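You operate a simulated robot arm through the tools that you are given. There is no shell and no other tool.

The job below is to be done with a simulated robot arm. You get a single attempt, and the scene is never put back.

JOB
Set the binding as its card says and the ski pole to the yellow ring.
Fine: cock the heel lever once the knob is set; free the pole clamp, slide the grip till the ring just shows, shut the clamp. Where these are worked on the way, their far stop is far enough and under half their travel is too little: pole clamp.

It is judged by the outcome, as a careful person would: the job done as asked, and still so three seconds after it is handed in. It fails if anything else is knocked over, pushed out of place, dropped, spilled or broken.

ROBOT AND FRAMES
A 6-joint arm with a two-finger parallel gripper, fixed in place. Base frame: the origin is at the foot of the arm, x ahead of it, y to its left, z up. Units: mm, rad, N and s.
With the tool pointing down near the work surface it reaches from about 100 to 540 mm from the base axis. Its first joint turns from -2.897 to 2.897 rad. Payload 1.57 kg.
Tool frame: the origin (TCP) lies between the finger pads and is the grasp point; the fingertips stand 30 mm ahead of it; z points along the fingers, y is the line along which they close. The gripper opens to 110 mm. The fingers are 24 mm wide and 12 mm thick; the gripper's body (48 by 112 mm) begins 78 mm behind the TCP.
Orientation is that of the tool frame in the base frame, as a unit quaternion [x, y, z, w]. With the fingers straight down and closing along the base's y, the tool's x points along the base's -x, its y along +y and its z along -z.

CONTROLS
- The arm moves only by the tool nudge_tool. Its argument "series" is one flat list of numbers, 7 for each row, row after row: the shift along the tool's x, y, z in mm, then the turn, a rotation vector about the tool's x, y, z in rad, then the gripper command, from -1 (shut) to 1 (fully open), values between in proportion. In form: [tx, ty, tz, ax, ay, az, grip, tx, ty, tz, ax, ay, az, grip, ...]. A call has 1 to 20 rows; each row is the pose to reach, as a shift and turn from the pose commanded when the call began, along the tool's axes at that moment. A row lasts 0.2 s, in which the tool goes at most 50 mm and 0.15 rad; a call with a longer step from one row to the next is refused whole, and so is a gripper value outside its range. A pose out of reach is approached as far as the arm can. The call stops where the force on the tool passes 40 N (or 10 N more than at its start, if that is more) or the arm is blocked; 0.2 s more then pass. The fingers move at their own pace (about 108 mm/s each) and stop on an object; they squeeze with about 31 N. The grip force told is the motor's: it shows also when the fingers shut on nothing. Time passes only in rows, and 0.2 s behind the last, so rows that repeat a pose let the fingers close. The reply holds the time, the measured pose of the TCP, the force on the tool along the base axes, the opening and the grip force, in the units named above and with some noise, with the torque about the TCP (base axes, N m) and any sound that the robot's microphone picked up.
- Cameras (640 x 400 px; columns grow to the right, rows downward): "scene" is fixed at [54.3, 658.4, 1714.1]; the picture's right is [-0.92, -0.40, 0.00], its down [-0.16, 0.36, -0.92] and it looks along [0.37, -0.84, -0.39] (base axes); focal length 322 px, centre (320, 200). "wrist" rides on the gripper at [70, 16, -141] in the tool frame; the picture's right is [-0.23, 0.97, 0.00], its down [-0.85, -0.20, -0.48] and it looks along [-0.47, -0.11, 0.88] (tool axes); focal length 222 px, centre (320, 200). There is no depth. A picture from a camera that has moved, and an enlarged one, comes with that camera's place and axes in the base frame and with its lens. The place of the scene camera against the robot may be out by one fixed shift of up to 25 mm in any direction.
- camera(camera): a new picture of that camera. It takes no simulated time.
- slide_trunk(by): slides the trunk up (or, below 0, down) by that many mm; the arm rides with it, the base frame stays. It gives what a move gives, with no picture.
- zoom(camera, box): a new picture of the part [left, top, right, bottom] of that camera's present view, enlarged. It takes no simulated time.
- close_job(): hands the job in; it is judged then, once.

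Nothing tells you positions but the pictures and the camera data. Unless the task says otherwise, let go and move clear before handing in.

The tools are called after ">>>" as name(argument=value, ...) on one line, values as JSON. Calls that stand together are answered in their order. nudge_tool: Moves the arm, as the interface text tells. Its arguments: {"type":"object","properties":{"series":{"type":"array"}},"required":["series"]} The other tools are called the same way: slide_trunk (by) slides the trunk up or down; camera (camera) takes a picture; zoom (camera, box) takes an enlarged picture of a part of a camera's view; close_job () hands the job in.

At the start:

```text
time: 0.0
position: [204.4, -442.9, 1430.9]
orientation: [0.0, 1.0, 0.0, 0.0]
force: [0.3, -0.6, 0.0]
moment: [0.01, -0.01, -0.02]
gripper_width: 110.2
grasp_force: 0.0
trunk travel left (down, up): [-325.0, 265.0]
```

scene: 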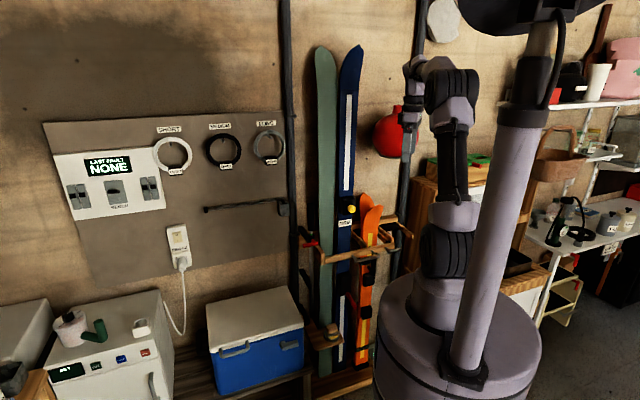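
wrist: 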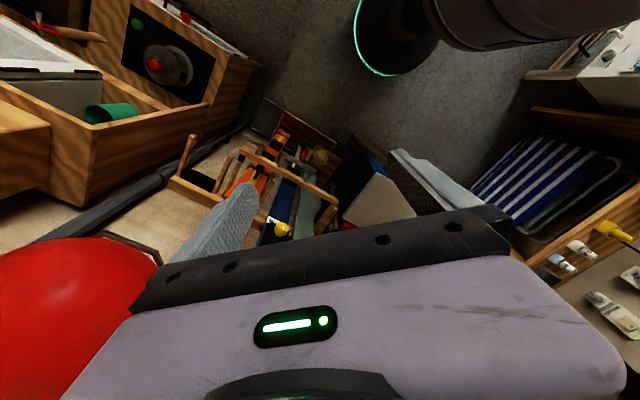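

I see a garage wall with skis, poles and a rack behind the arm. I'll enlarge the ski area to find the binding, its card and the pole.

>>> zoom(camera="scene", box=[280, 180, 420, 380])

>>> zoom(camera="scene", box=[300, 40, 420, 230])

>>> zoom(camera="wrist", box=[160, 80, 360, 250])

>>> zoom(camera="scene", box=[470, 60, 640, 300])

```text
2.00 times, centred on (350, 280) of scene
camera zoom: at [54.3, 658.4, 1714.1], right [-0.92, -0.4, 0.0], down [-0.16, 0.36, -0.92], along [0.37, -0.84, -0.39], focal length 644 px, centre (260, 40)
```

zoom: 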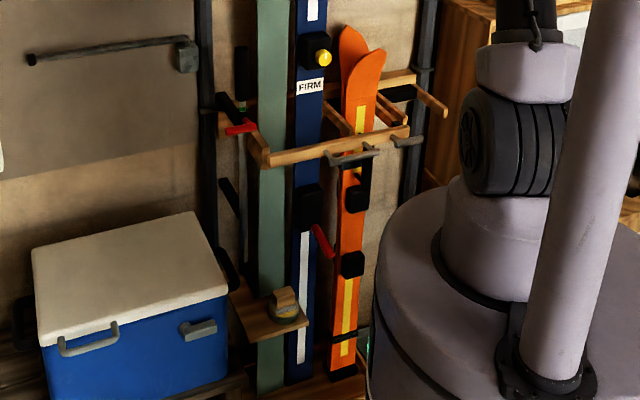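

```text
2.11 times, centred on (360, 135) of scene
camera zoom: at [54.3, 658.4, 1714.1], right [-0.92, -0.4, 0.0], down [-0.16, 0.36, -0.92], along [0.37, -0.84, -0.39], focal length 677 px, centre (236, 337)
```

zoom: 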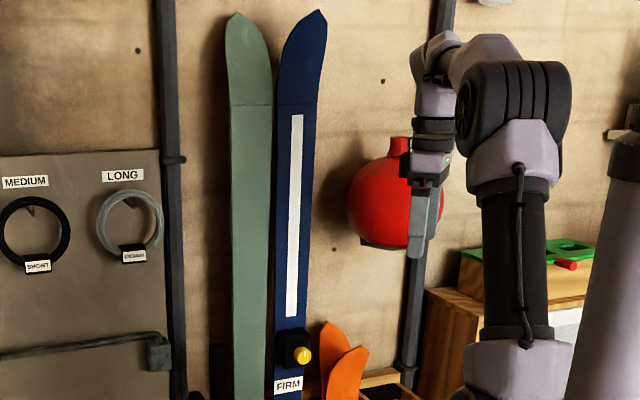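

```text
2.35 times, centred on (260, 165) of wrist
camera zoom: at [133.7, -425.8, 1572.5], right [0.23, 0.97, 0.0], down [0.85, -0.2, 0.48], along [0.47, -0.11, -0.88], focal length 523 px, centre (461, 282)
```

zoom: 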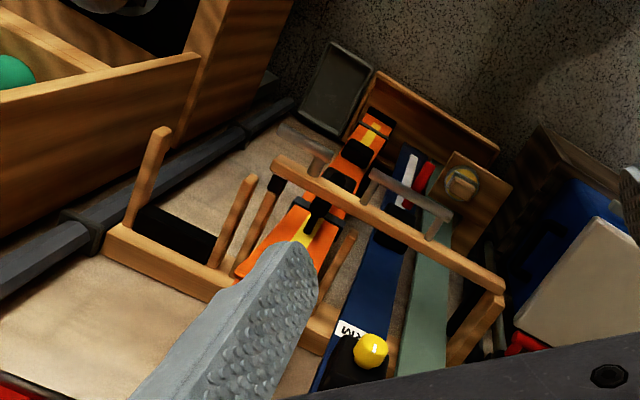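

```text
1.67 times, centred on (555, 180) of scene
camera zoom: at [54.3, 658.4, 1714.1], right [-0.92, -0.4, 0.0], down [-0.16, 0.36, -0.92], along [0.37, -0.84, -0.39], focal length 536 px, centre (-72, 233)
```

zoom: 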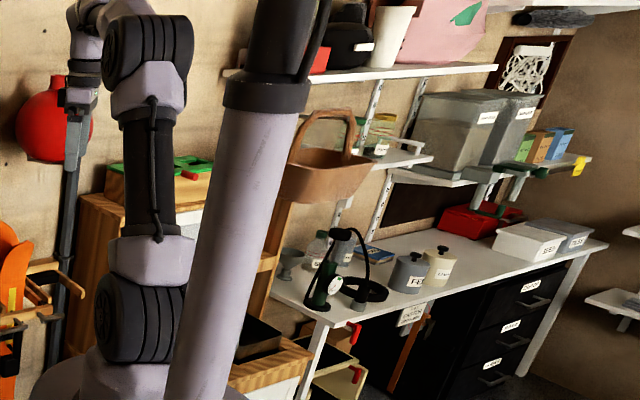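

The blue ski has a yellow knob, a FIRM card and a red heel lever. The pole with its red clamp stands to the left of it, and the rack faces the robot at about -52° yaw. First I'll yaw the tool to face the rack and move to a viewing spot.

>>> nudge_tool(series=[-10.7, 12.7, 7.3, 0, 0, 0.129, 0, -21.4, 25.4, 14.6, 0, 0, 0.258, 0, -32.1, 38.1, 21.9, 0, 0, 0.387, 0, -42.9, 50.9, 29.1, 0, 0, 0.515, 0, -53.6, 63.6, 36.4, 0, 0, 0.644, 0, -64.3, 76.3, 43.7, 0, 0, 0.773, 0, -75, 89, 51, 0, 0, 0.902, 0])

```text
time: 1.6
position: [279.6, -353.4, 1380.4]
orientation: [0.438, 0.899, 0.0, 0.001]
force: [0.7, 0.1, 0.6]
moment: [0.01, 0.02, -0.01]
gripper_width: 55.2
grasp_force: 0.0
trunk travel left (down, up): [-325.0, 265.0]
```

The yaw went as planned. Now I'll pitch the tool up to horizontal so the wrist camera faces the skis.

>>> nudge_tool(series=[-2, 0, 8, 0, -0.131, 0, 0, -4, 0, 16, 0, -0.262, 0, 0, -6, 0, 24, 0, -0.393, 0, 0, -8, 0, 32, 0, -0.524, 0, 0, -10, 0, 40, 0, -0.654, 0, 0, -12, 0, 48, 0, -0.785, 0, 0, -14, 0, 56, 0, -0.916, 0, 0, -16, 0, 64, 0, -1.047, 0, 0, -18, 0, 72, 0, -1.178, 0, 0, -20, 0, 80, 0, -1.309, 0, 0, -22, 0, 90, 0, -1.44, 0, 0, -24, 0, 100, 0, -1.571, 0, 0])

>>> camera(camera="wrist")

>>> camera(camera="scene")

```text
time: 4.2
position: [315.0, -406.1, 1270.3]
orientation: [0.31, 0.637, -0.306, 0.636]
force: [-0.8, -0.2, 0.2]
moment: [0.03, 0.0, -0.02]
gripper_width: 55.1
grasp_force: 0.2
out of reach, approached as far as the arm can: row 7, 8, 9, 10, 11, 12
trunk travel left (down, up): [-325.0, 265.0]
```

```text
taken
camera wrist: at [239.9, -284.7, 1201.0], right [0.76, 0.6, 0.23], down [-0.45, 0.25, 0.86], along [0.46, -0.76, 0.46], focal length 222 px, centre (320, 200)
```

wrist: 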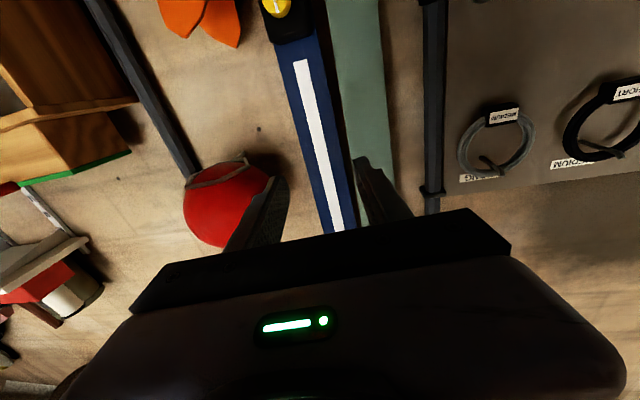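

```text
taken
```

scene: 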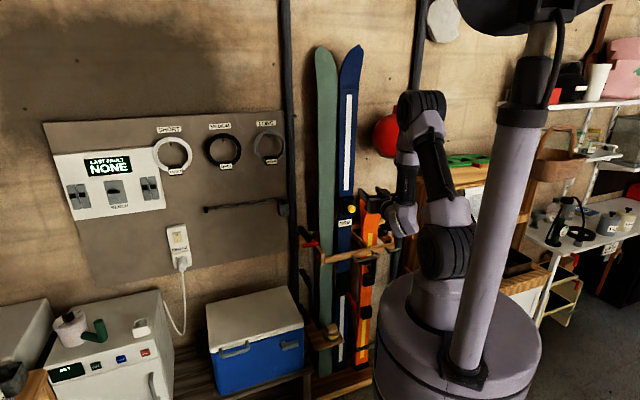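

The tool is now horizontal facing the skis, and the camera below it looks upward. I'll lower the trunk so the camera sees the binding and the pole.

>>> slide_trunk(by=-220)

>>> camera(camera="wrist")

```text
time: 6.5
position: [314.0, -405.6, 1052.9]
orientation: [0.308, 0.637, -0.308, 0.636]
force: [-0.2, 0.1, 0.1]
moment: [0.0, 0.02, -0.01]
gripper_width: 55.2
grasp_force: 0.1
trunk travel left (down, up): [-105.0, 485.0]
```

```text
taken
camera wrist: at [239.5, -284.4, 982.1], right [0.76, 0.6, 0.23], down [-0.45, 0.25, 0.85], along [0.46, -0.76, 0.47], focal length 222 px, centre (320, 200)
```

wrist: 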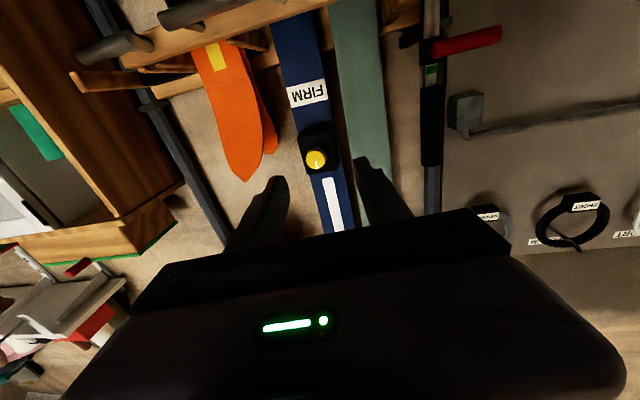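

>>> zoom(camera="wrist", box=[260, 60, 380, 200])

>>> zoom(camera="wrist", box=[380, 0, 520, 120])

>>> zoom(camera="scene", box=[290, 200, 390, 280])

>>> zoom(camera="scene", box=[300, 270, 400, 380])

```text
2.86 times, centred on (320, 130) of wrist
camera zoom: at [239.5, -284.4, 982.1], right [0.76, 0.6, 0.23], down [-0.45, 0.25, 0.85], along [0.46, -0.76, 0.47], focal length 635 px, centre (320, 400)
```

zoom: 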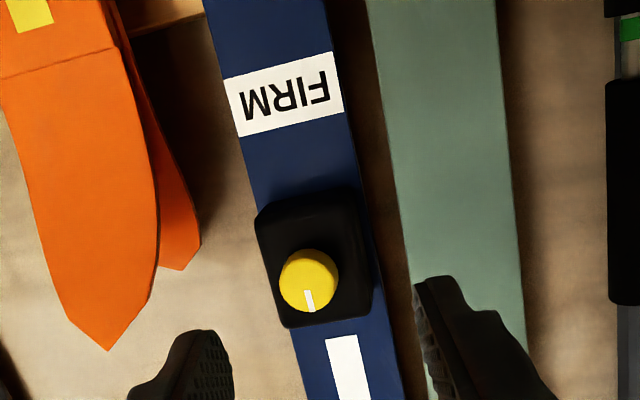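

```text
3.33 times, centred on (450, 60) of wrist
camera zoom: at [239.5, -284.4, 982.1], right [0.76, 0.6, 0.23], down [-0.45, 0.25, 0.85], along [0.46, -0.76, 0.47], focal length 740 px, centre (-113, 667)
```

zoom: 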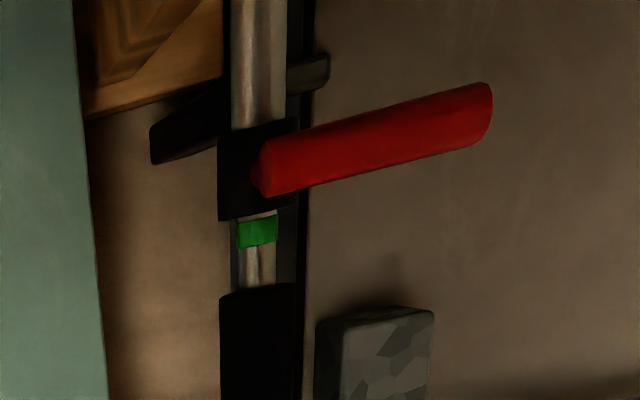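

```text
5.00 times, centred on (340, 240) of scene
camera zoom: at [54.3, 658.4, 1714.1], right [-0.92, -0.4, 0.0], down [-0.16, 0.36, -0.92], along [0.37, -0.84, -0.39], focal length 1609 px, centre (220, 0)
```

zoom: 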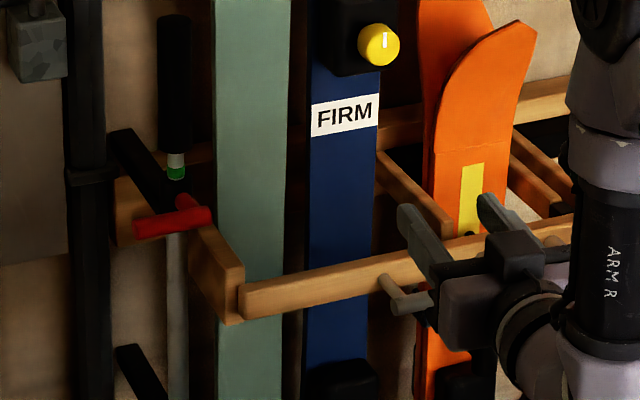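

```text
3.64 times, centred on (350, 325) of scene
camera zoom: at [54.3, 658.4, 1714.1], right [-0.92, -0.4, 0.0], down [-0.16, 0.36, -0.92], along [0.37, -0.84, -0.39], focal length 1170 px, centre (211, -254)
```

zoom: 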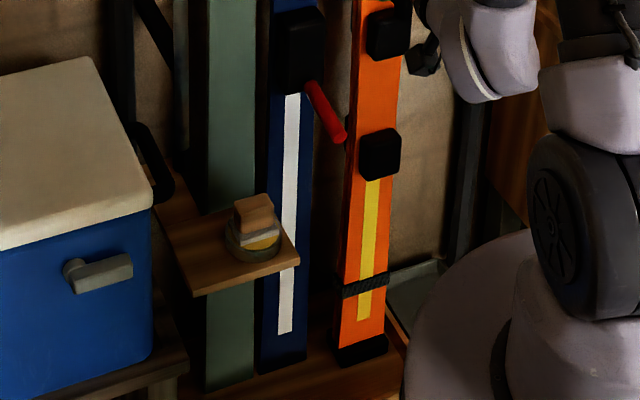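

>>> zoom(camera="scene", box=[335, 196, 365, 216])

>>> zoom(camera="wrist", box=[295, 120, 345, 180])

>>> zoom(camera="scene", box=[300, 200, 330, 300])

```text
16.00 times, centred on (350, 206) of scene
camera zoom: at [54.3, 658.4, 1714.1], right [-0.92, -0.4, 0.0], down [-0.16, 0.36, -0.92], along [0.37, -0.84, -0.39], focal length 5148 px, centre (-160, 104)
```

zoom: 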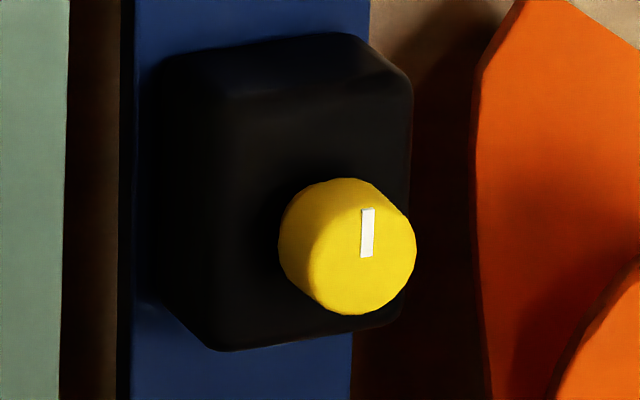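

```text
6.67 times, centred on (320, 150) of wrist
camera zoom: at [239.5, -284.4, 982.1], right [0.76, 0.6, 0.23], down [-0.45, 0.25, 0.85], along [0.46, -0.76, 0.47], focal length 1481 px, centre (320, 533)
```

zoom: 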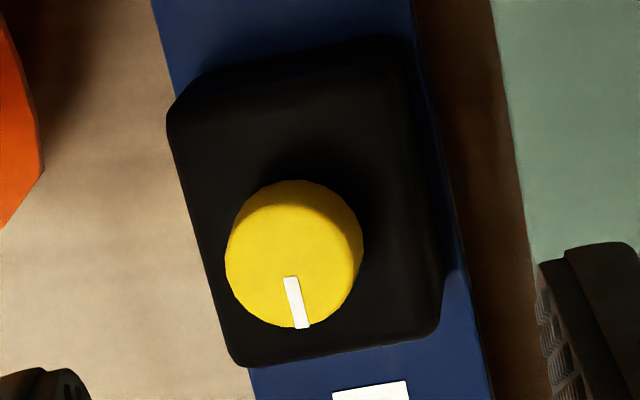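

```text
4.00 times, centred on (315, 250) of scene
camera zoom: at [54.3, 658.4, 1714.1], right [-0.92, -0.4, 0.0], down [-0.16, 0.36, -0.92], along [0.37, -0.84, -0.39], focal length 1287 px, centre (340, 0)
```

zoom: 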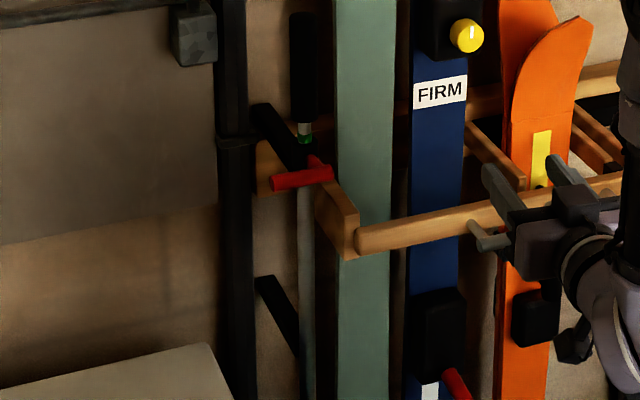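

The knob's pointer is straight up, the card reads FIRM, and I see no scale marks yet. I'll move closer for a better look and for triangulation.

>>> nudge_tool(series=[0, 0, 25, 0, 0, 0, 0, 0, 0, 50, 0, 0, 0, 0, 0, 0, 75, 0, 0, 0, 0, 0, 0, 100, 0, 0, 0, 0, 0, 0, 120, 0, 0, 0, 0])

>>> camera(camera="wrist")

```text
time: 7.7
position: [387.9, -499.9, 1052.6]
orientation: [0.309, 0.637, -0.309, 0.636]
force: [0.1, -0.3, -0.1]
moment: [0.01, 0.01, 0.01]
gripper_width: 54.9
grasp_force: 0.1
trunk travel left (down, up): [-105.0, 485.0]
```

```text
taken
camera wrist: at [313.6, -378.7, 982.2], right [0.76, 0.6, 0.23], down [-0.45, 0.25, 0.85], along [0.46, -0.76, 0.47], focal length 222 px, centre (320, 200)
```

wrist: 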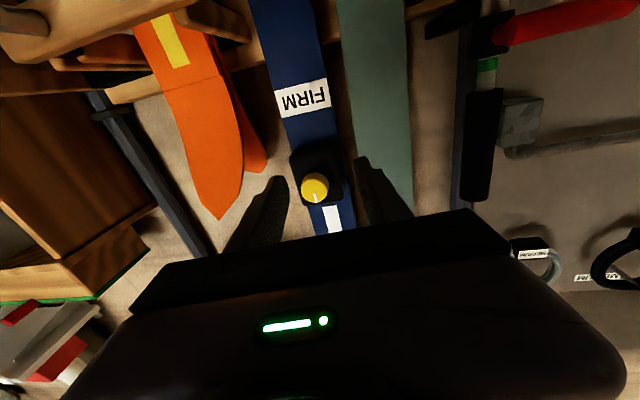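

>>> zoom(camera="wrist", box=[265, 70, 375, 240])

>>> zoom(camera="wrist", box=[400, 0, 600, 125])

>>> zoom(camera="wrist", box=[440, 0, 520, 220])

>>> zoom(camera="wrist", box=[295, 160, 335, 210])

```text
2.35 times, centred on (320, 155) of wrist
camera zoom: at [313.6, -378.7, 982.2], right [0.76, 0.6, 0.23], down [-0.45, 0.25, 0.85], along [0.46, -0.76, 0.47], focal length 523 px, centre (320, 306)
```

zoom: 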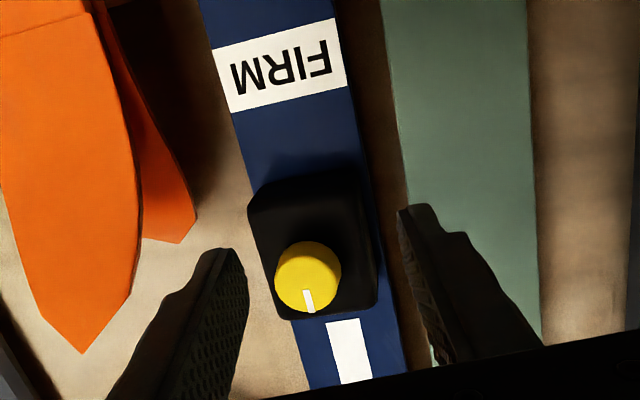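

```text
3.20 times, centred on (500, 62) of wrist
camera zoom: at [313.6, -378.7, 982.2], right [0.76, 0.6, 0.23], down [-0.45, 0.25, 0.85], along [0.46, -0.76, 0.47], focal length 711 px, centre (-256, 640)
```

zoom: 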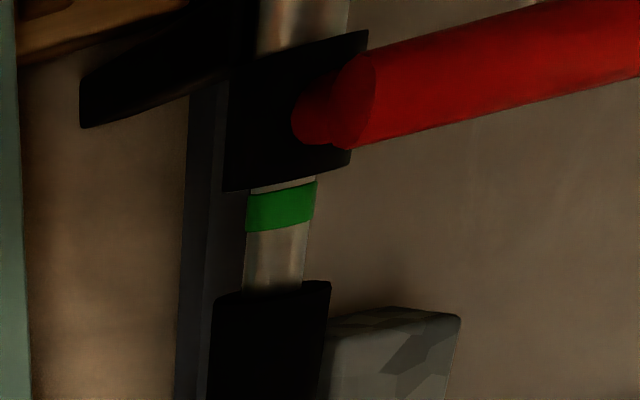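

```text
1.82 times, centred on (480, 110) of wrist
camera zoom: at [313.6, -378.7, 982.2], right [0.76, 0.6, 0.23], down [-0.45, 0.25, 0.85], along [0.46, -0.76, 0.47], focal length 404 px, centre (29, 364)
```

zoom: 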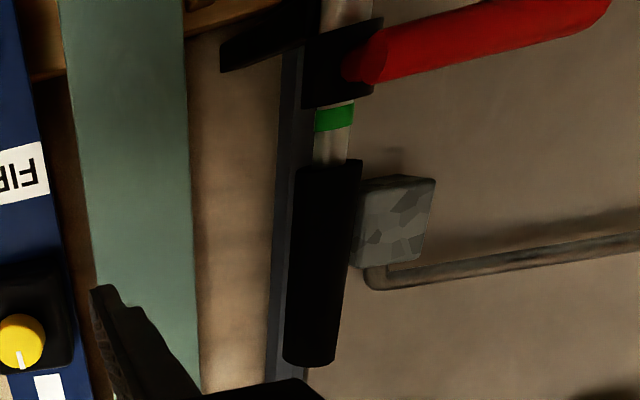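

```text
8.00 times, centred on (315, 185) of wrist
camera zoom: at [313.6, -378.7, 982.2], right [0.76, 0.6, 0.23], down [-0.45, 0.25, 0.85], along [0.46, -0.76, 0.47], focal length 1777 px, centre (360, 320)
```

zoom: 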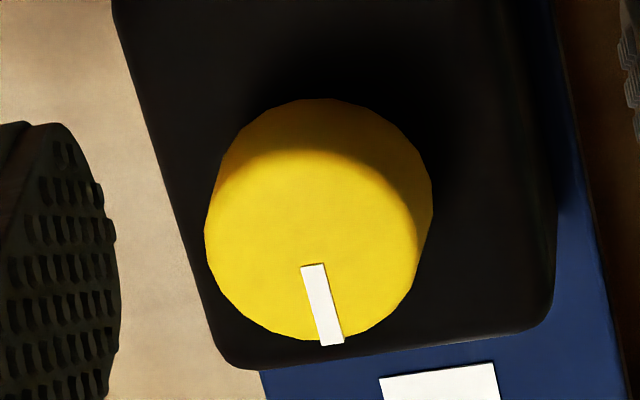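

The knob is about 107 mm ahead and 46 mm above the tool. Before turning it I'll look for any scale or card elsewhere in the scene.

>>> zoom(camera="scene", box=[40, 100, 300, 290])

>>> zoom(camera="scene", box=[500, 60, 640, 280])

>>> zoom(camera="scene", box=[0, 270, 320, 400])

>>> zoom(camera="wrist", box=[0, 0, 260, 260])

>>> zoom(camera="scene", box=[325, 185, 375, 240])

```text
2.11 times, centred on (170, 195) of scene
camera zoom: at [54.3, 658.4, 1714.1], right [-0.92, -0.4, 0.0], down [-0.16, 0.36, -0.92], along [0.37, -0.84, -0.39], focal length 677 px, centre (636, 210)
```

zoom: 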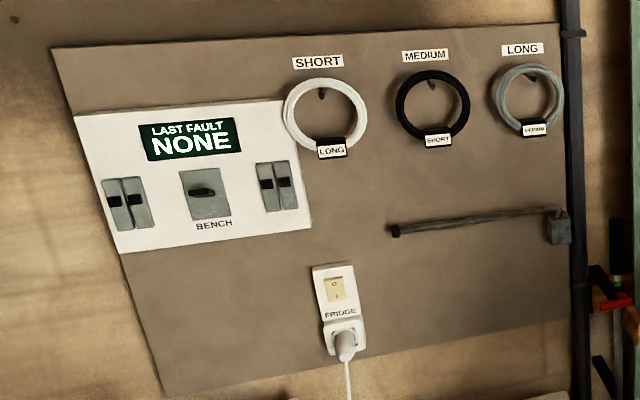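

```text
1.82 times, centred on (570, 170) of scene
camera zoom: at [54.3, 658.4, 1714.1], right [-0.92, -0.4, 0.0], down [-0.16, 0.36, -0.92], along [0.37, -0.84, -0.39], focal length 585 px, centre (-134, 254)
```

zoom: 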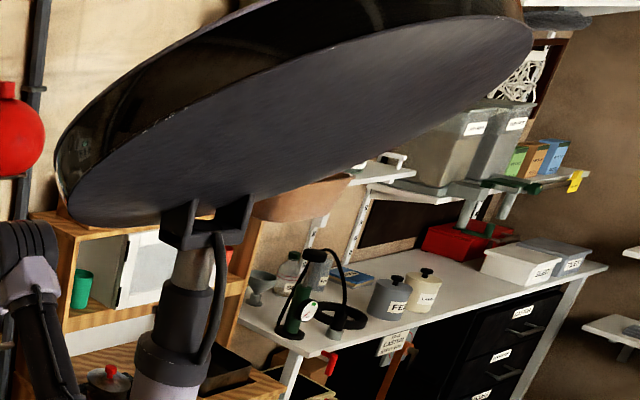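

```text
2.00 times, centred on (160, 335) of scene
camera zoom: at [54.3, 658.4, 1714.1], right [-0.92, -0.4, 0.0], down [-0.16, 0.36, -0.92], along [0.37, -0.84, -0.39], focal length 644 px, centre (640, -70)
```

zoom: 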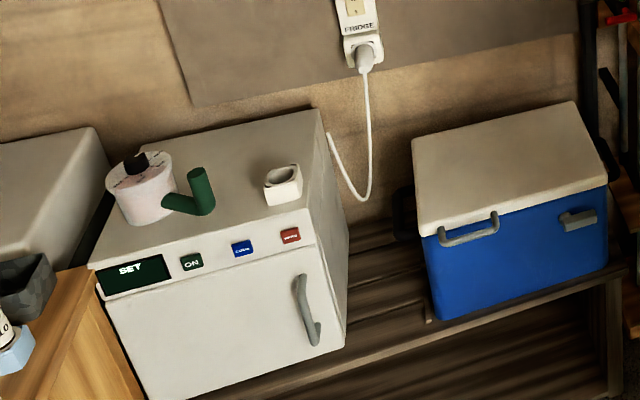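

```text
1.54 times, centred on (130, 130) of wrist
camera zoom: at [313.6, -378.7, 982.2], right [0.76, 0.6, 0.23], down [-0.45, 0.25, 0.85], along [0.46, -0.76, 0.47], focal length 342 px, centre (612, 308)
```

zoom: 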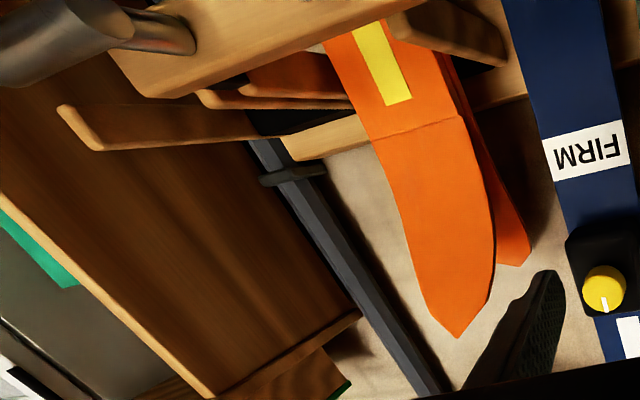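

```text
7.27 times, centred on (350, 212) of scene
camera zoom: at [54.3, 658.4, 1714.1], right [-0.92, -0.4, 0.0], down [-0.16, 0.36, -0.92], along [0.37, -0.84, -0.39], focal length 2340 px, centre (102, 109)
```

zoom: 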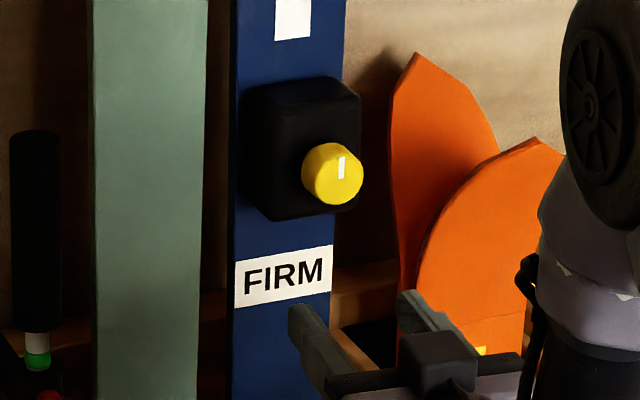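

No scale is printed anywhere, so the FIRM card means turning the knob toward firm, which should be clockwise. I'll line up with the knob first, still short of it, and check the alignment.

>>> nudge_tool(series=[-15, -6, 10, 0, 0, 0, 0.1, -30, -12, 20, 0, 0, 0, 0.1, -46, -17, 40, 0, 0, 0, 0.1, -46, -17, 40, 0, 0, 0, 0.1])

>>> camera(camera="wrist")

>>> zoom(camera="wrist", box=[220, 140, 420, 265])

>>> zoom(camera="scene", box=[310, 160, 430, 260])

```text
time: 8.7
position: [399.5, -541.9, 1097.9]
orientation: [0.308, 0.636, -0.308, 0.637]
force: [0.2, 0.3, 0.2]
moment: [-0.04, 0.01, 0.03]
gripper_width: 60.4
grasp_force: 0.1
trunk travel left (down, up): [-105.0, 485.0]
```

```text
taken
camera wrist: at [324.6, -420.0, 1028.2], right [0.76, 0.6, 0.23], down [-0.45, 0.25, 0.85], along [0.46, -0.76, 0.47], focal length 222 px, centre (320, 200)
```

wrist: 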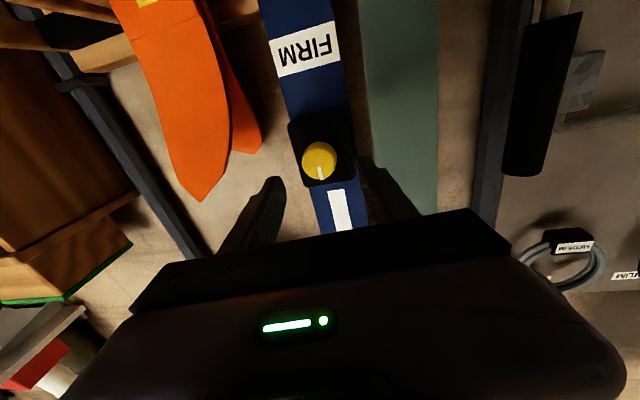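

```text
3.20 times, centred on (320, 202) of wrist
camera zoom: at [324.6, -420.0, 1028.2], right [0.76, 0.6, 0.23], down [-0.45, 0.25, 0.85], along [0.46, -0.76, 0.47], focal length 711 px, centre (320, 192)
```

zoom: 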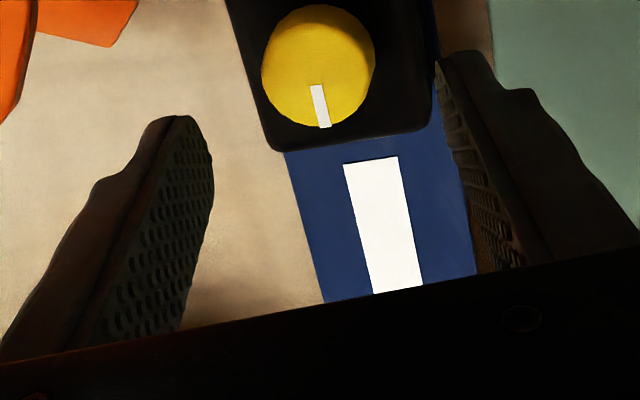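

```text
4.00 times, centred on (370, 210) of scene
camera zoom: at [54.3, 658.4, 1714.1], right [-0.92, -0.4, 0.0], down [-0.16, 0.36, -0.92], along [0.37, -0.84, -0.39], focal length 1287 px, centre (120, 160)
```

zoom: 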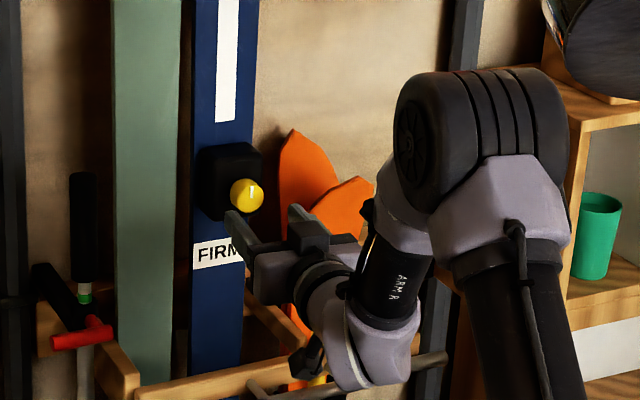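

The knob lies on the tool axis, its face about 65 mm ahead of the TCP. I'll advance so the fingertips straddle it, then close.

>>> nudge_tool(series=[0, -1, 15, 0, 0, 0, 0.1, 0, -1, 30, 0, 0, 0, 0.1, 0, -1, 40, 0, 0, 0, 0.1, 0, -1, 46, 0, 0, 0, 0.1])

>>> camera(camera="wrist")

>>> zoom(camera="scene", box=[320, 180, 390, 230])

```text
time: 9.7
position: [425.9, -578.3, 1100.0]
orientation: [0.308, 0.637, -0.308, 0.636]
force: [0.5, -0.6, 0.0]
moment: [0.02, 0.0, 0.0]
gripper_width: 60.6
grasp_force: 0.1
trunk travel left (down, up): [-105.0, 485.0]
```

```text
taken
camera wrist: at [352.4, -456.9, 1028.6], right [0.76, 0.6, 0.23], down [-0.45, 0.25, 0.85], along [0.46, -0.76, 0.47], focal length 222 px, centre (320, 200)
```

wrist: 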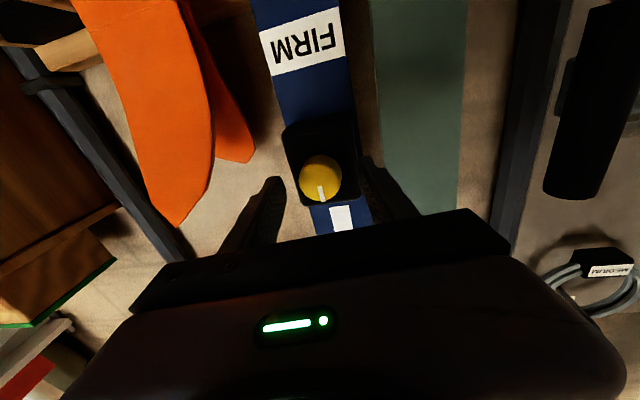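

```text
8.00 times, centred on (355, 205) of scene
camera zoom: at [54.3, 658.4, 1714.1], right [-0.92, -0.4, 0.0], down [-0.16, 0.36, -0.92], along [0.37, -0.84, -0.39], focal length 2574 px, centre (40, 160)
```

zoom: 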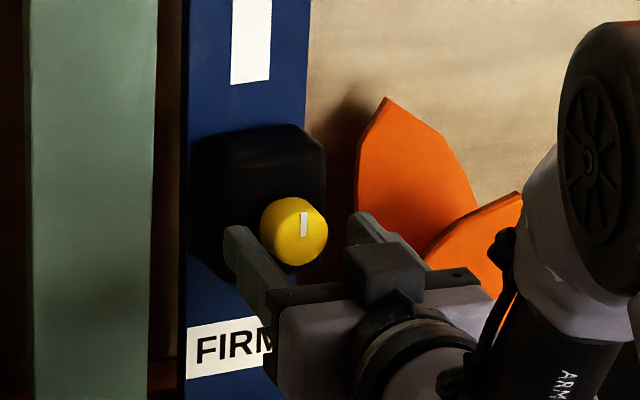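

>>> zoom(camera="wrist", box=[230, 110, 410, 250])

>>> zoom(camera="scene", box=[335, 190, 375, 220])

```text
2.86 times, centred on (320, 180) of wrist
camera zoom: at [352.4, -456.9, 1028.6], right [0.76, 0.6, 0.23], down [-0.45, 0.25, 0.85], along [0.46, -0.76, 0.47], focal length 635 px, centre (320, 257)
```

zoom: 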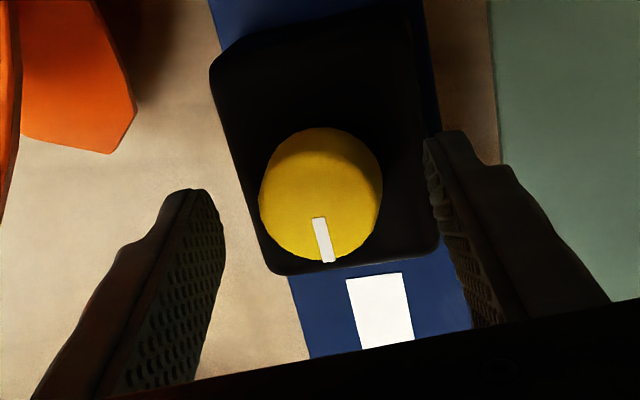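

```text
13.33 times, centred on (355, 205) of scene
camera zoom: at [54.3, 658.4, 1714.1], right [-0.92, -0.4, 0.0], down [-0.16, 0.36, -0.92], along [0.37, -0.84, -0.39], focal length 4290 px, centre (-147, 133)
```

zoom: 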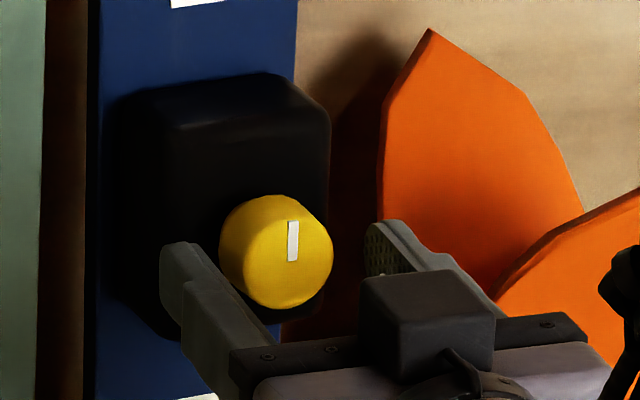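

Fingertip and knob positions agree in both views, with the knob about 2 mm low. I'll close on the knob.

>>> nudge_tool(series=[2.5, 0, 0, 0, 0, 0, 0.1, 2.5, 0, 1, 0, 0, 0, -0.3, 2.5, 0, 1, 0, 0, 0, -1, 2.5, 0, 1, 0, 0, 0, -1, 2.5, 0, 1, 0, 0, 0, -1])

>>> zoom(camera="wrist", box=[230, 110, 410, 250])

>>> zoom(camera="scene", box=[335, 190, 375, 220])

```text
time: 10.9
position: [428.8, -579.3, 1095.8]
orientation: [0.308, 0.636, -0.308, 0.637]
force: [0.3, -0.5, 0.8]
moment: [-0.07, -0.02, 0.51]
gripper_width: 36.9
grasp_force: 43.3
trunk travel left (down, up): [-105.0, 485.0]
```

```text
2.86 times, centred on (320, 180) of wrist
camera zoom: at [353.0, -458.2, 1026.0], right [0.76, 0.6, 0.23], down [-0.45, 0.25, 0.85], along [0.46, -0.76, 0.47], focal length 635 px, centre (320, 257)
```

zoom: 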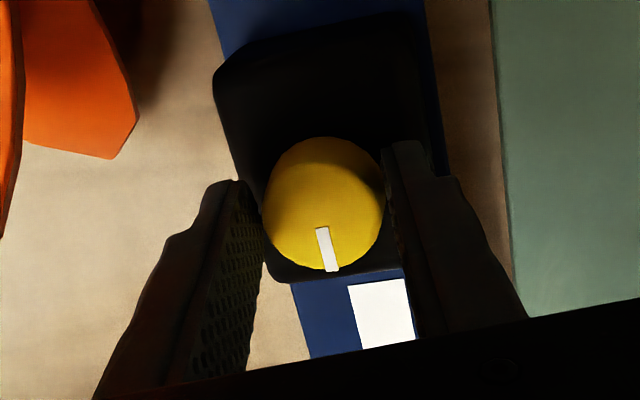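

```text
13.33 times, centred on (355, 205) of scene
camera zoom: at [54.3, 658.4, 1714.1], right [-0.92, -0.4, 0.0], down [-0.16, 0.36, -0.92], along [0.37, -0.84, -0.39], focal length 4290 px, centre (-147, 133)
```

zoom: 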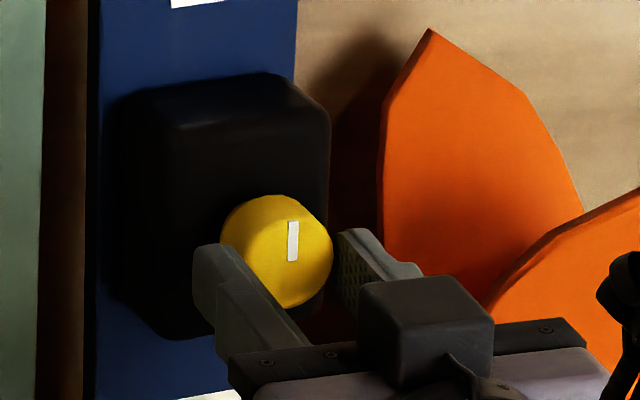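

The knob is gripped at about 37 mm. I'll turn it clockwise in small steps and watch the torque and the sound.

>>> nudge_tool(series=[0, 0, 0, 0, 0, 0.08, -1, 0, 0, 0, 0, 0, 0.16, -1, 0, 0, 0, 0, 0, 0.24, -1, 0, 0, 0, 0, 0, 0.3, -1])

>>> zoom(camera="scene", box=[335, 190, 375, 220])

```text
time: 11.9
position: [429.1, -578.6, 1096.2]
orientation: [0.399, 0.583, -0.21, 0.676]
force: [-0.2, 3.0, 4.4]
moment: [0.39, 0.39, 0.75]
gripper_width: 36.9
grasp_force: 43.2
trunk travel left (down, up): [-105.0, 485.0]
```

```text
13.33 times, centred on (355, 205) of scene
camera zoom: at [54.3, 658.4, 1714.1], right [-0.92, -0.4, 0.0], down [-0.16, 0.36, -0.92], along [0.37, -0.84, -0.39], focal length 4290 px, centre (-147, 133)
```

zoom: 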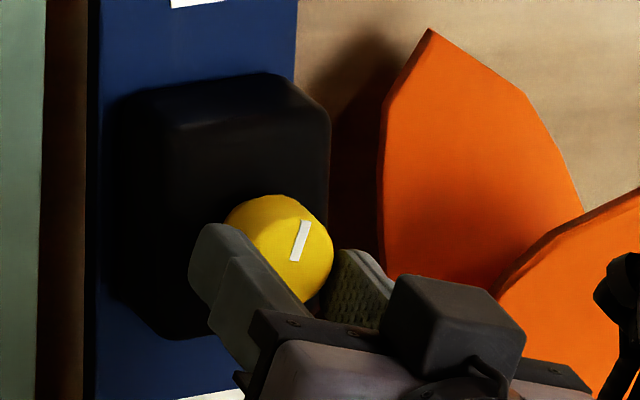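

The knob follows the gripper clockwise. I'll keep turning and watch for a stop or a click.

>>> nudge_tool(series=[0, 0, 0, 0, 0, 0.1, -1, 0, 0, 0, 0, 0, 0.2, -1, 0, 0, 0, 0, 0, 0.3, -1, 0, 0, 0, 0, 0, 0.4, -1, 0, 0, 0, 0, 0, 0.5, -1])

>>> zoom(camera="scene", box=[335, 190, 375, 220])

>>> camera(camera="wrist")

```text
time: 13.1
position: [430.8, -578.4, 1098.2]
orientation: [0.531, 0.466, -0.036, 0.707]
force: [11.0, 8.3, 8.2]
moment: [0.02, 0.12, 1.27]
gripper_width: 36.8
grasp_force: 43.0
trunk travel left (down, up): [-105.0, 485.0]
```

```text
13.33 times, centred on (355, 205) of scene
camera zoom: at [54.3, 658.4, 1714.1], right [-0.92, -0.4, 0.0], down [-0.16, 0.36, -0.92], along [0.37, -0.84, -0.39], focal length 4290 px, centre (-147, 133)
```

zoom: 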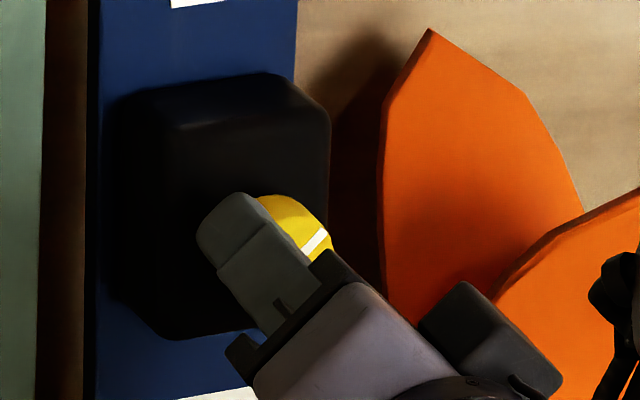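

```text
taken
camera wrist: at [390.0, -428.5, 1059.4], right [0.4, 0.32, 0.86], down [-0.89, -0.09, 0.45], along [0.22, -0.94, 0.25], focal length 222 px, centre (320, 200)
```

wrist: 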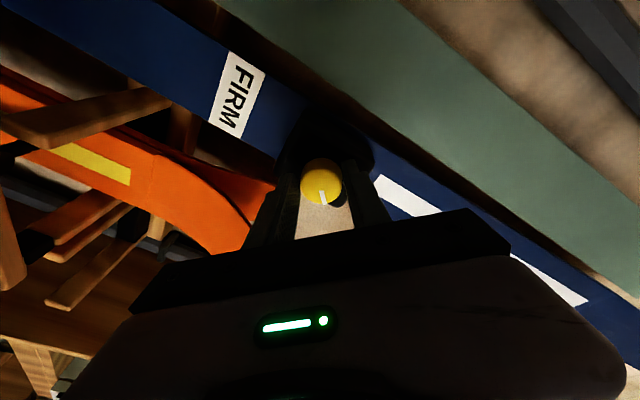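

The knob turns with the grip, but a small axis offset is building side force. I'll shift the tool to relieve it and go on turning.

>>> nudge_tool(series=[0, 3.2, 0, 0, 0, 0, -1, 0, 3.2, 0, 0, 0, 0, -1])

```text
time: 13.7
position: [429.9, -578.1, 1097.5]
orientation: [0.533, 0.466, -0.036, 0.705]
force: [2.0, 8.2, -3.9]
moment: [-0.58, -0.5, -0.13]
gripper_width: 36.4
grasp_force: 43.4
trunk travel left (down, up): [-105.0, 485.0]
```

>>> nudge_tool(series=[0, 0, 0, 0, 0, 0.1, -1, 0, 0, 0, 0, 0, 0.2, -1, 0, 0, 0, 0, 0, 0.3, -1, 0, 0, 0, 0, 0, 0.4, -1])

>>> zoom(camera="wrist", box=[230, 110, 410, 250])

>>> zoom(camera="scene", box=[335, 190, 375, 220])

```text
time: 14.7
position: [432.3, -578.0, 1098.7]
orientation: [0.614, 0.351, 0.104, 0.7]
force: [1.2, 8.2, -2.3]
moment: [-0.05, -0.06, 0.66]
gripper_width: 36.0
grasp_force: 43.2
trunk travel left (down, up): [-105.0, 485.0]
```

```text
2.86 times, centred on (320, 180) of wrist
camera zoom: at [398.5, -422.2, 1087.9], right [0.11, 0.09, 0.99], down [-0.98, -0.16, 0.12], along [0.17, -0.98, 0.07], focal length 635 px, centre (320, 257)
```

zoom: 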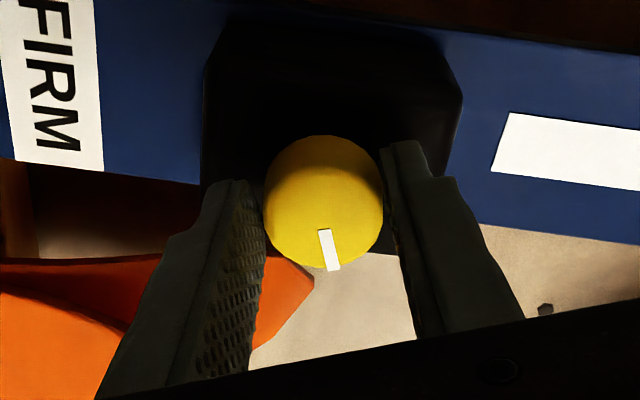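

```text
13.33 times, centred on (355, 205) of scene
camera zoom: at [54.3, 658.4, 1714.1], right [-0.92, -0.4, 0.0], down [-0.16, 0.36, -0.92], along [0.37, -0.84, -0.39], focal length 4290 px, centre (-147, 133)
```

zoom: 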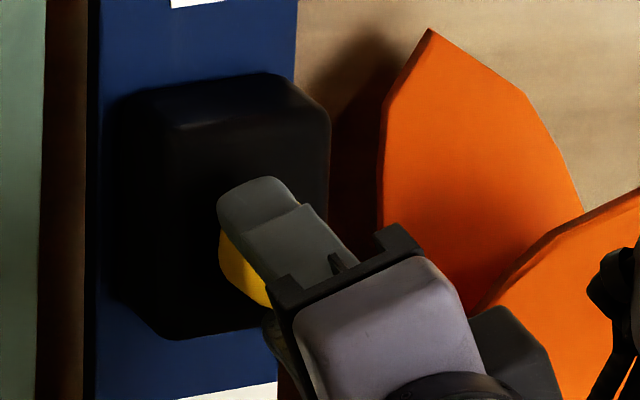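

The knob has turned about 1.2 rad and is still free. I'll continue clockwise.

>>> nudge_tool(series=[0, 0, 0, 0, 0, 0.1, -1, 0, 0, 0, 0, 0, 0.2, -1, 0, 0, 0, 0, 0, 0.3, -1, 0, 0, 0, 0, 0, 0.4, -1])

>>> zoom(camera="wrist", box=[230, 110, 410, 250])

>>> zoom(camera="scene", box=[310, 170, 430, 260])

```text
time: 15.7
position: [431.6, -576.8, 1099.2]
orientation: [0.67, 0.222, 0.243, 0.666]
force: [8.5, -1.0, 10.9]
moment: [0.26, 0.31, 0.22]
gripper_width: 35.6
grasp_force: 43.6
trunk travel left (down, up): [-105.0, 485.0]
```

```text
2.86 times, centred on (320, 180) of wrist
camera zoom: at [397.2, -423.2, 1117.4], right [-0.2, -0.16, 0.97], down [-0.96, -0.15, -0.23], along [0.18, -0.98, -0.12], focal length 635 px, centre (320, 257)
```

zoom: 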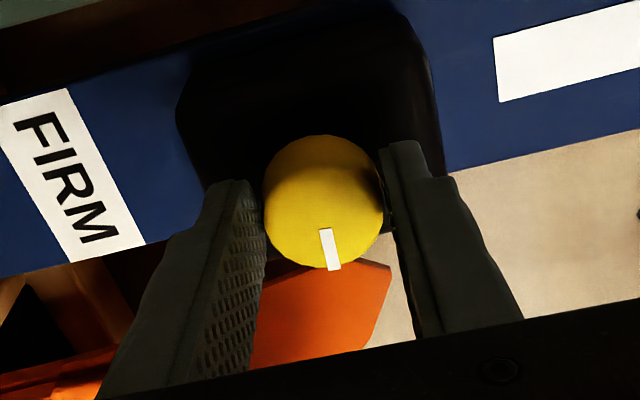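

```text
4.44 times, centred on (370, 215) of scene
camera zoom: at [54.3, 658.4, 1714.1], right [-0.92, -0.4, 0.0], down [-0.16, 0.36, -0.92], along [0.37, -0.84, -0.39], focal length 1430 px, centre (98, 133)
```

zoom: 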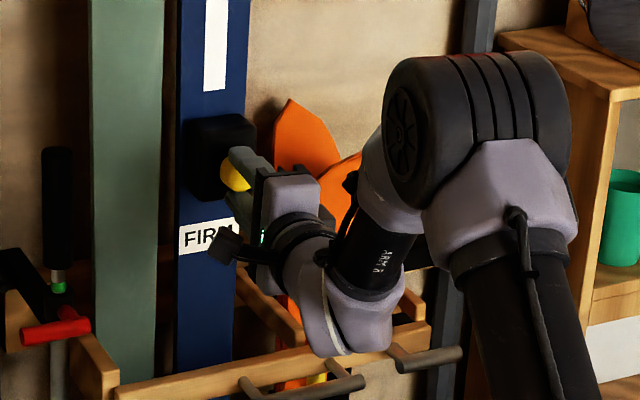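

>>> nudge_tool(series=[0, 1.5, 0, 0, 0, 0.1, -1, 0, 1.5, 0, 0, 0, 0.2, -1, 0, 1.5, 0, 0, 0, 0.3, -1, 0, 1.5, 0, 0, 0, 0.4, -1, 0, 1.5, 0, 0, 0, 0.5, -1])

>>> zoom(camera="wrist", box=[230, 110, 410, 250])

```text
time: 16.9
position: [430.1, -577.3, 1101.6]
orientation: [0.704, 0.048, 0.399, 0.585]
force: [4.5, -4.1, 18.4]
moment: [-0.48, 0.55, 0.02]
gripper_width: 36.2
grasp_force: 42.5
trunk travel left (down, up): [-105.0, 485.0]
```

```text
2.86 times, centred on (320, 180) of wrist
camera zoom: at [382.5, -433.9, 1149.6], right [-0.54, -0.42, 0.73], down [-0.8, -0.02, -0.61], along [0.27, -0.91, -0.33], focal length 635 px, centre (320, 257)
```

zoom: 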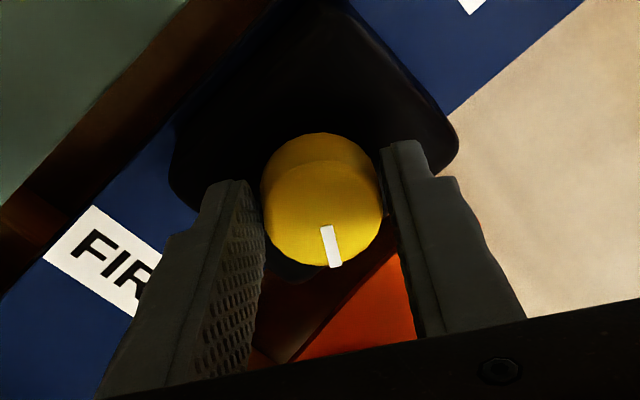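

>>> nudge_tool(series=[0, 1.5, 0, 0, 0, 0.05, -1, 0, 2, 0, 0, 0, 0.1, -1, 0, 2, 0, 0, 0, 0.15, -1])

>>> zoom(camera="wrist", box=[230, 110, 410, 250])

```text
time: 17.7
position: [428.4, -577.6, 1100.6]
orientation: [0.707, -0.005, 0.441, 0.552]
force: [-3.3, 1.6, 4.3]
moment: [0.05, 0.66, -0.12]
gripper_width: 36.2
grasp_force: 42.8
trunk travel left (down, up): [-105.0, 485.0]
```

```text
2.86 times, centred on (320, 180) of wrist
camera zoom: at [375.2, -439.7, 1157.3], right [-0.62, -0.49, 0.61], down [-0.72, 0.04, -0.69], along [0.31, -0.87, -0.38], focal length 635 px, centre (320, 257)
```

zoom: 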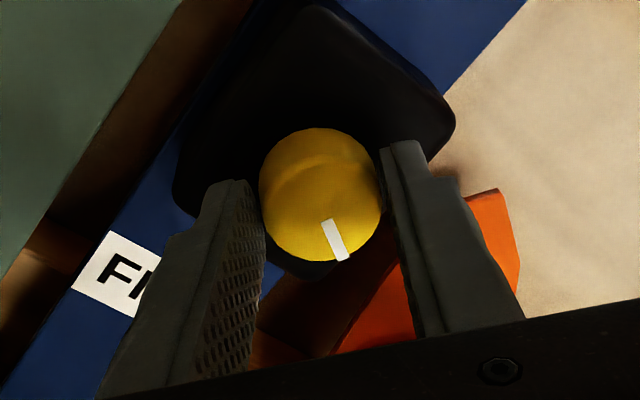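

The pointer lagged the grip on that last step, so the knob is at its clockwise stop, about 120° from up. I'll release it, back off and inspect.

>>> nudge_tool(series=[0, 0, 0, 0, 0, 0, -0.3, 0, 0, 0, 0, 0, 0, 0, 0, 0, 0, 0, 0, 0, 0.1, 0, 0, -20, 0, 0, 0, 0.1, 0, 0, -45, 0, 0, 0, 0.1, 0, 0, -80, 0, 0, 0, 0.1])

>>> camera(camera="wrist")

>>> zoom(camera="wrist", box=[270, 90, 380, 210])

>>> zoom(camera="scene", box=[335, 190, 375, 220])

```text
time: 19.1
position: [379.9, -516.0, 1101.1]
orientation: [0.708, -0.003, 0.441, 0.552]
force: [0.4, -0.1, 0.1]
moment: [0.01, -0.02, 0.02]
gripper_width: 60.6
grasp_force: 0.0
trunk travel left (down, up): [-105.0, 485.0]
```

```text
taken
camera wrist: at [326.8, -378.1, 1156.7], right [-0.62, -0.49, 0.61], down [-0.72, 0.04, -0.69], along [0.31, -0.87, -0.38], focal length 222 px, centre (320, 200)
```

wrist: 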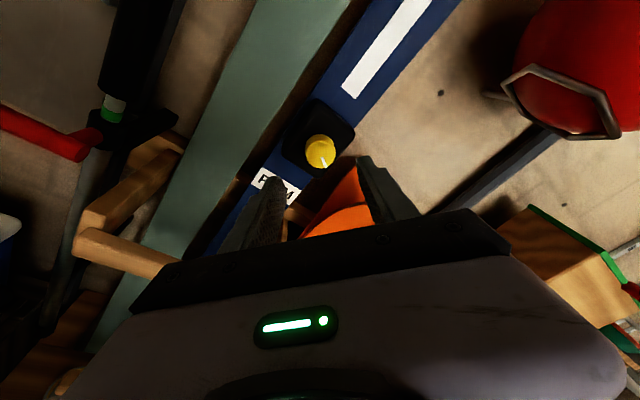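

```text
3.33 times, centred on (325, 150) of wrist
camera zoom: at [326.8, -378.1, 1156.7], right [-0.62, -0.49, 0.61], down [-0.72, 0.04, -0.69], along [0.31, -0.87, -0.38], focal length 740 px, centre (303, 367)
```

zoom: 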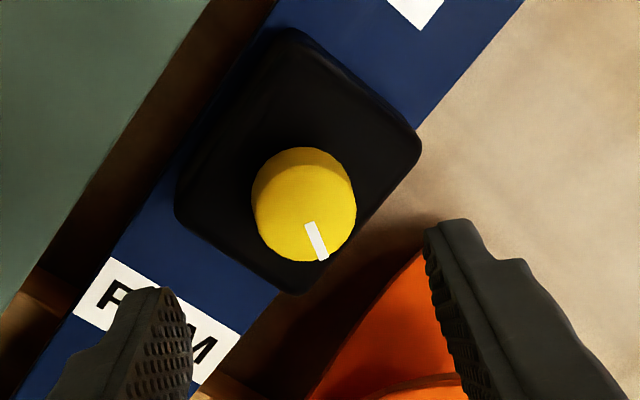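

```text
13.33 times, centred on (355, 205) of scene
camera zoom: at [54.3, 658.4, 1714.1], right [-0.92, -0.4, 0.0], down [-0.16, 0.36, -0.92], along [0.37, -0.84, -0.39], focal length 4290 px, centre (-147, 133)
```

zoom: 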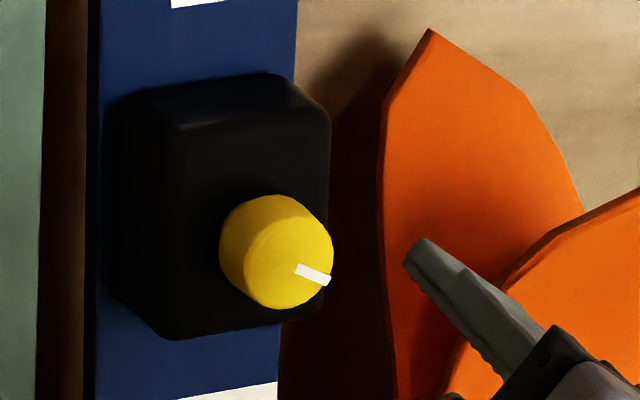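

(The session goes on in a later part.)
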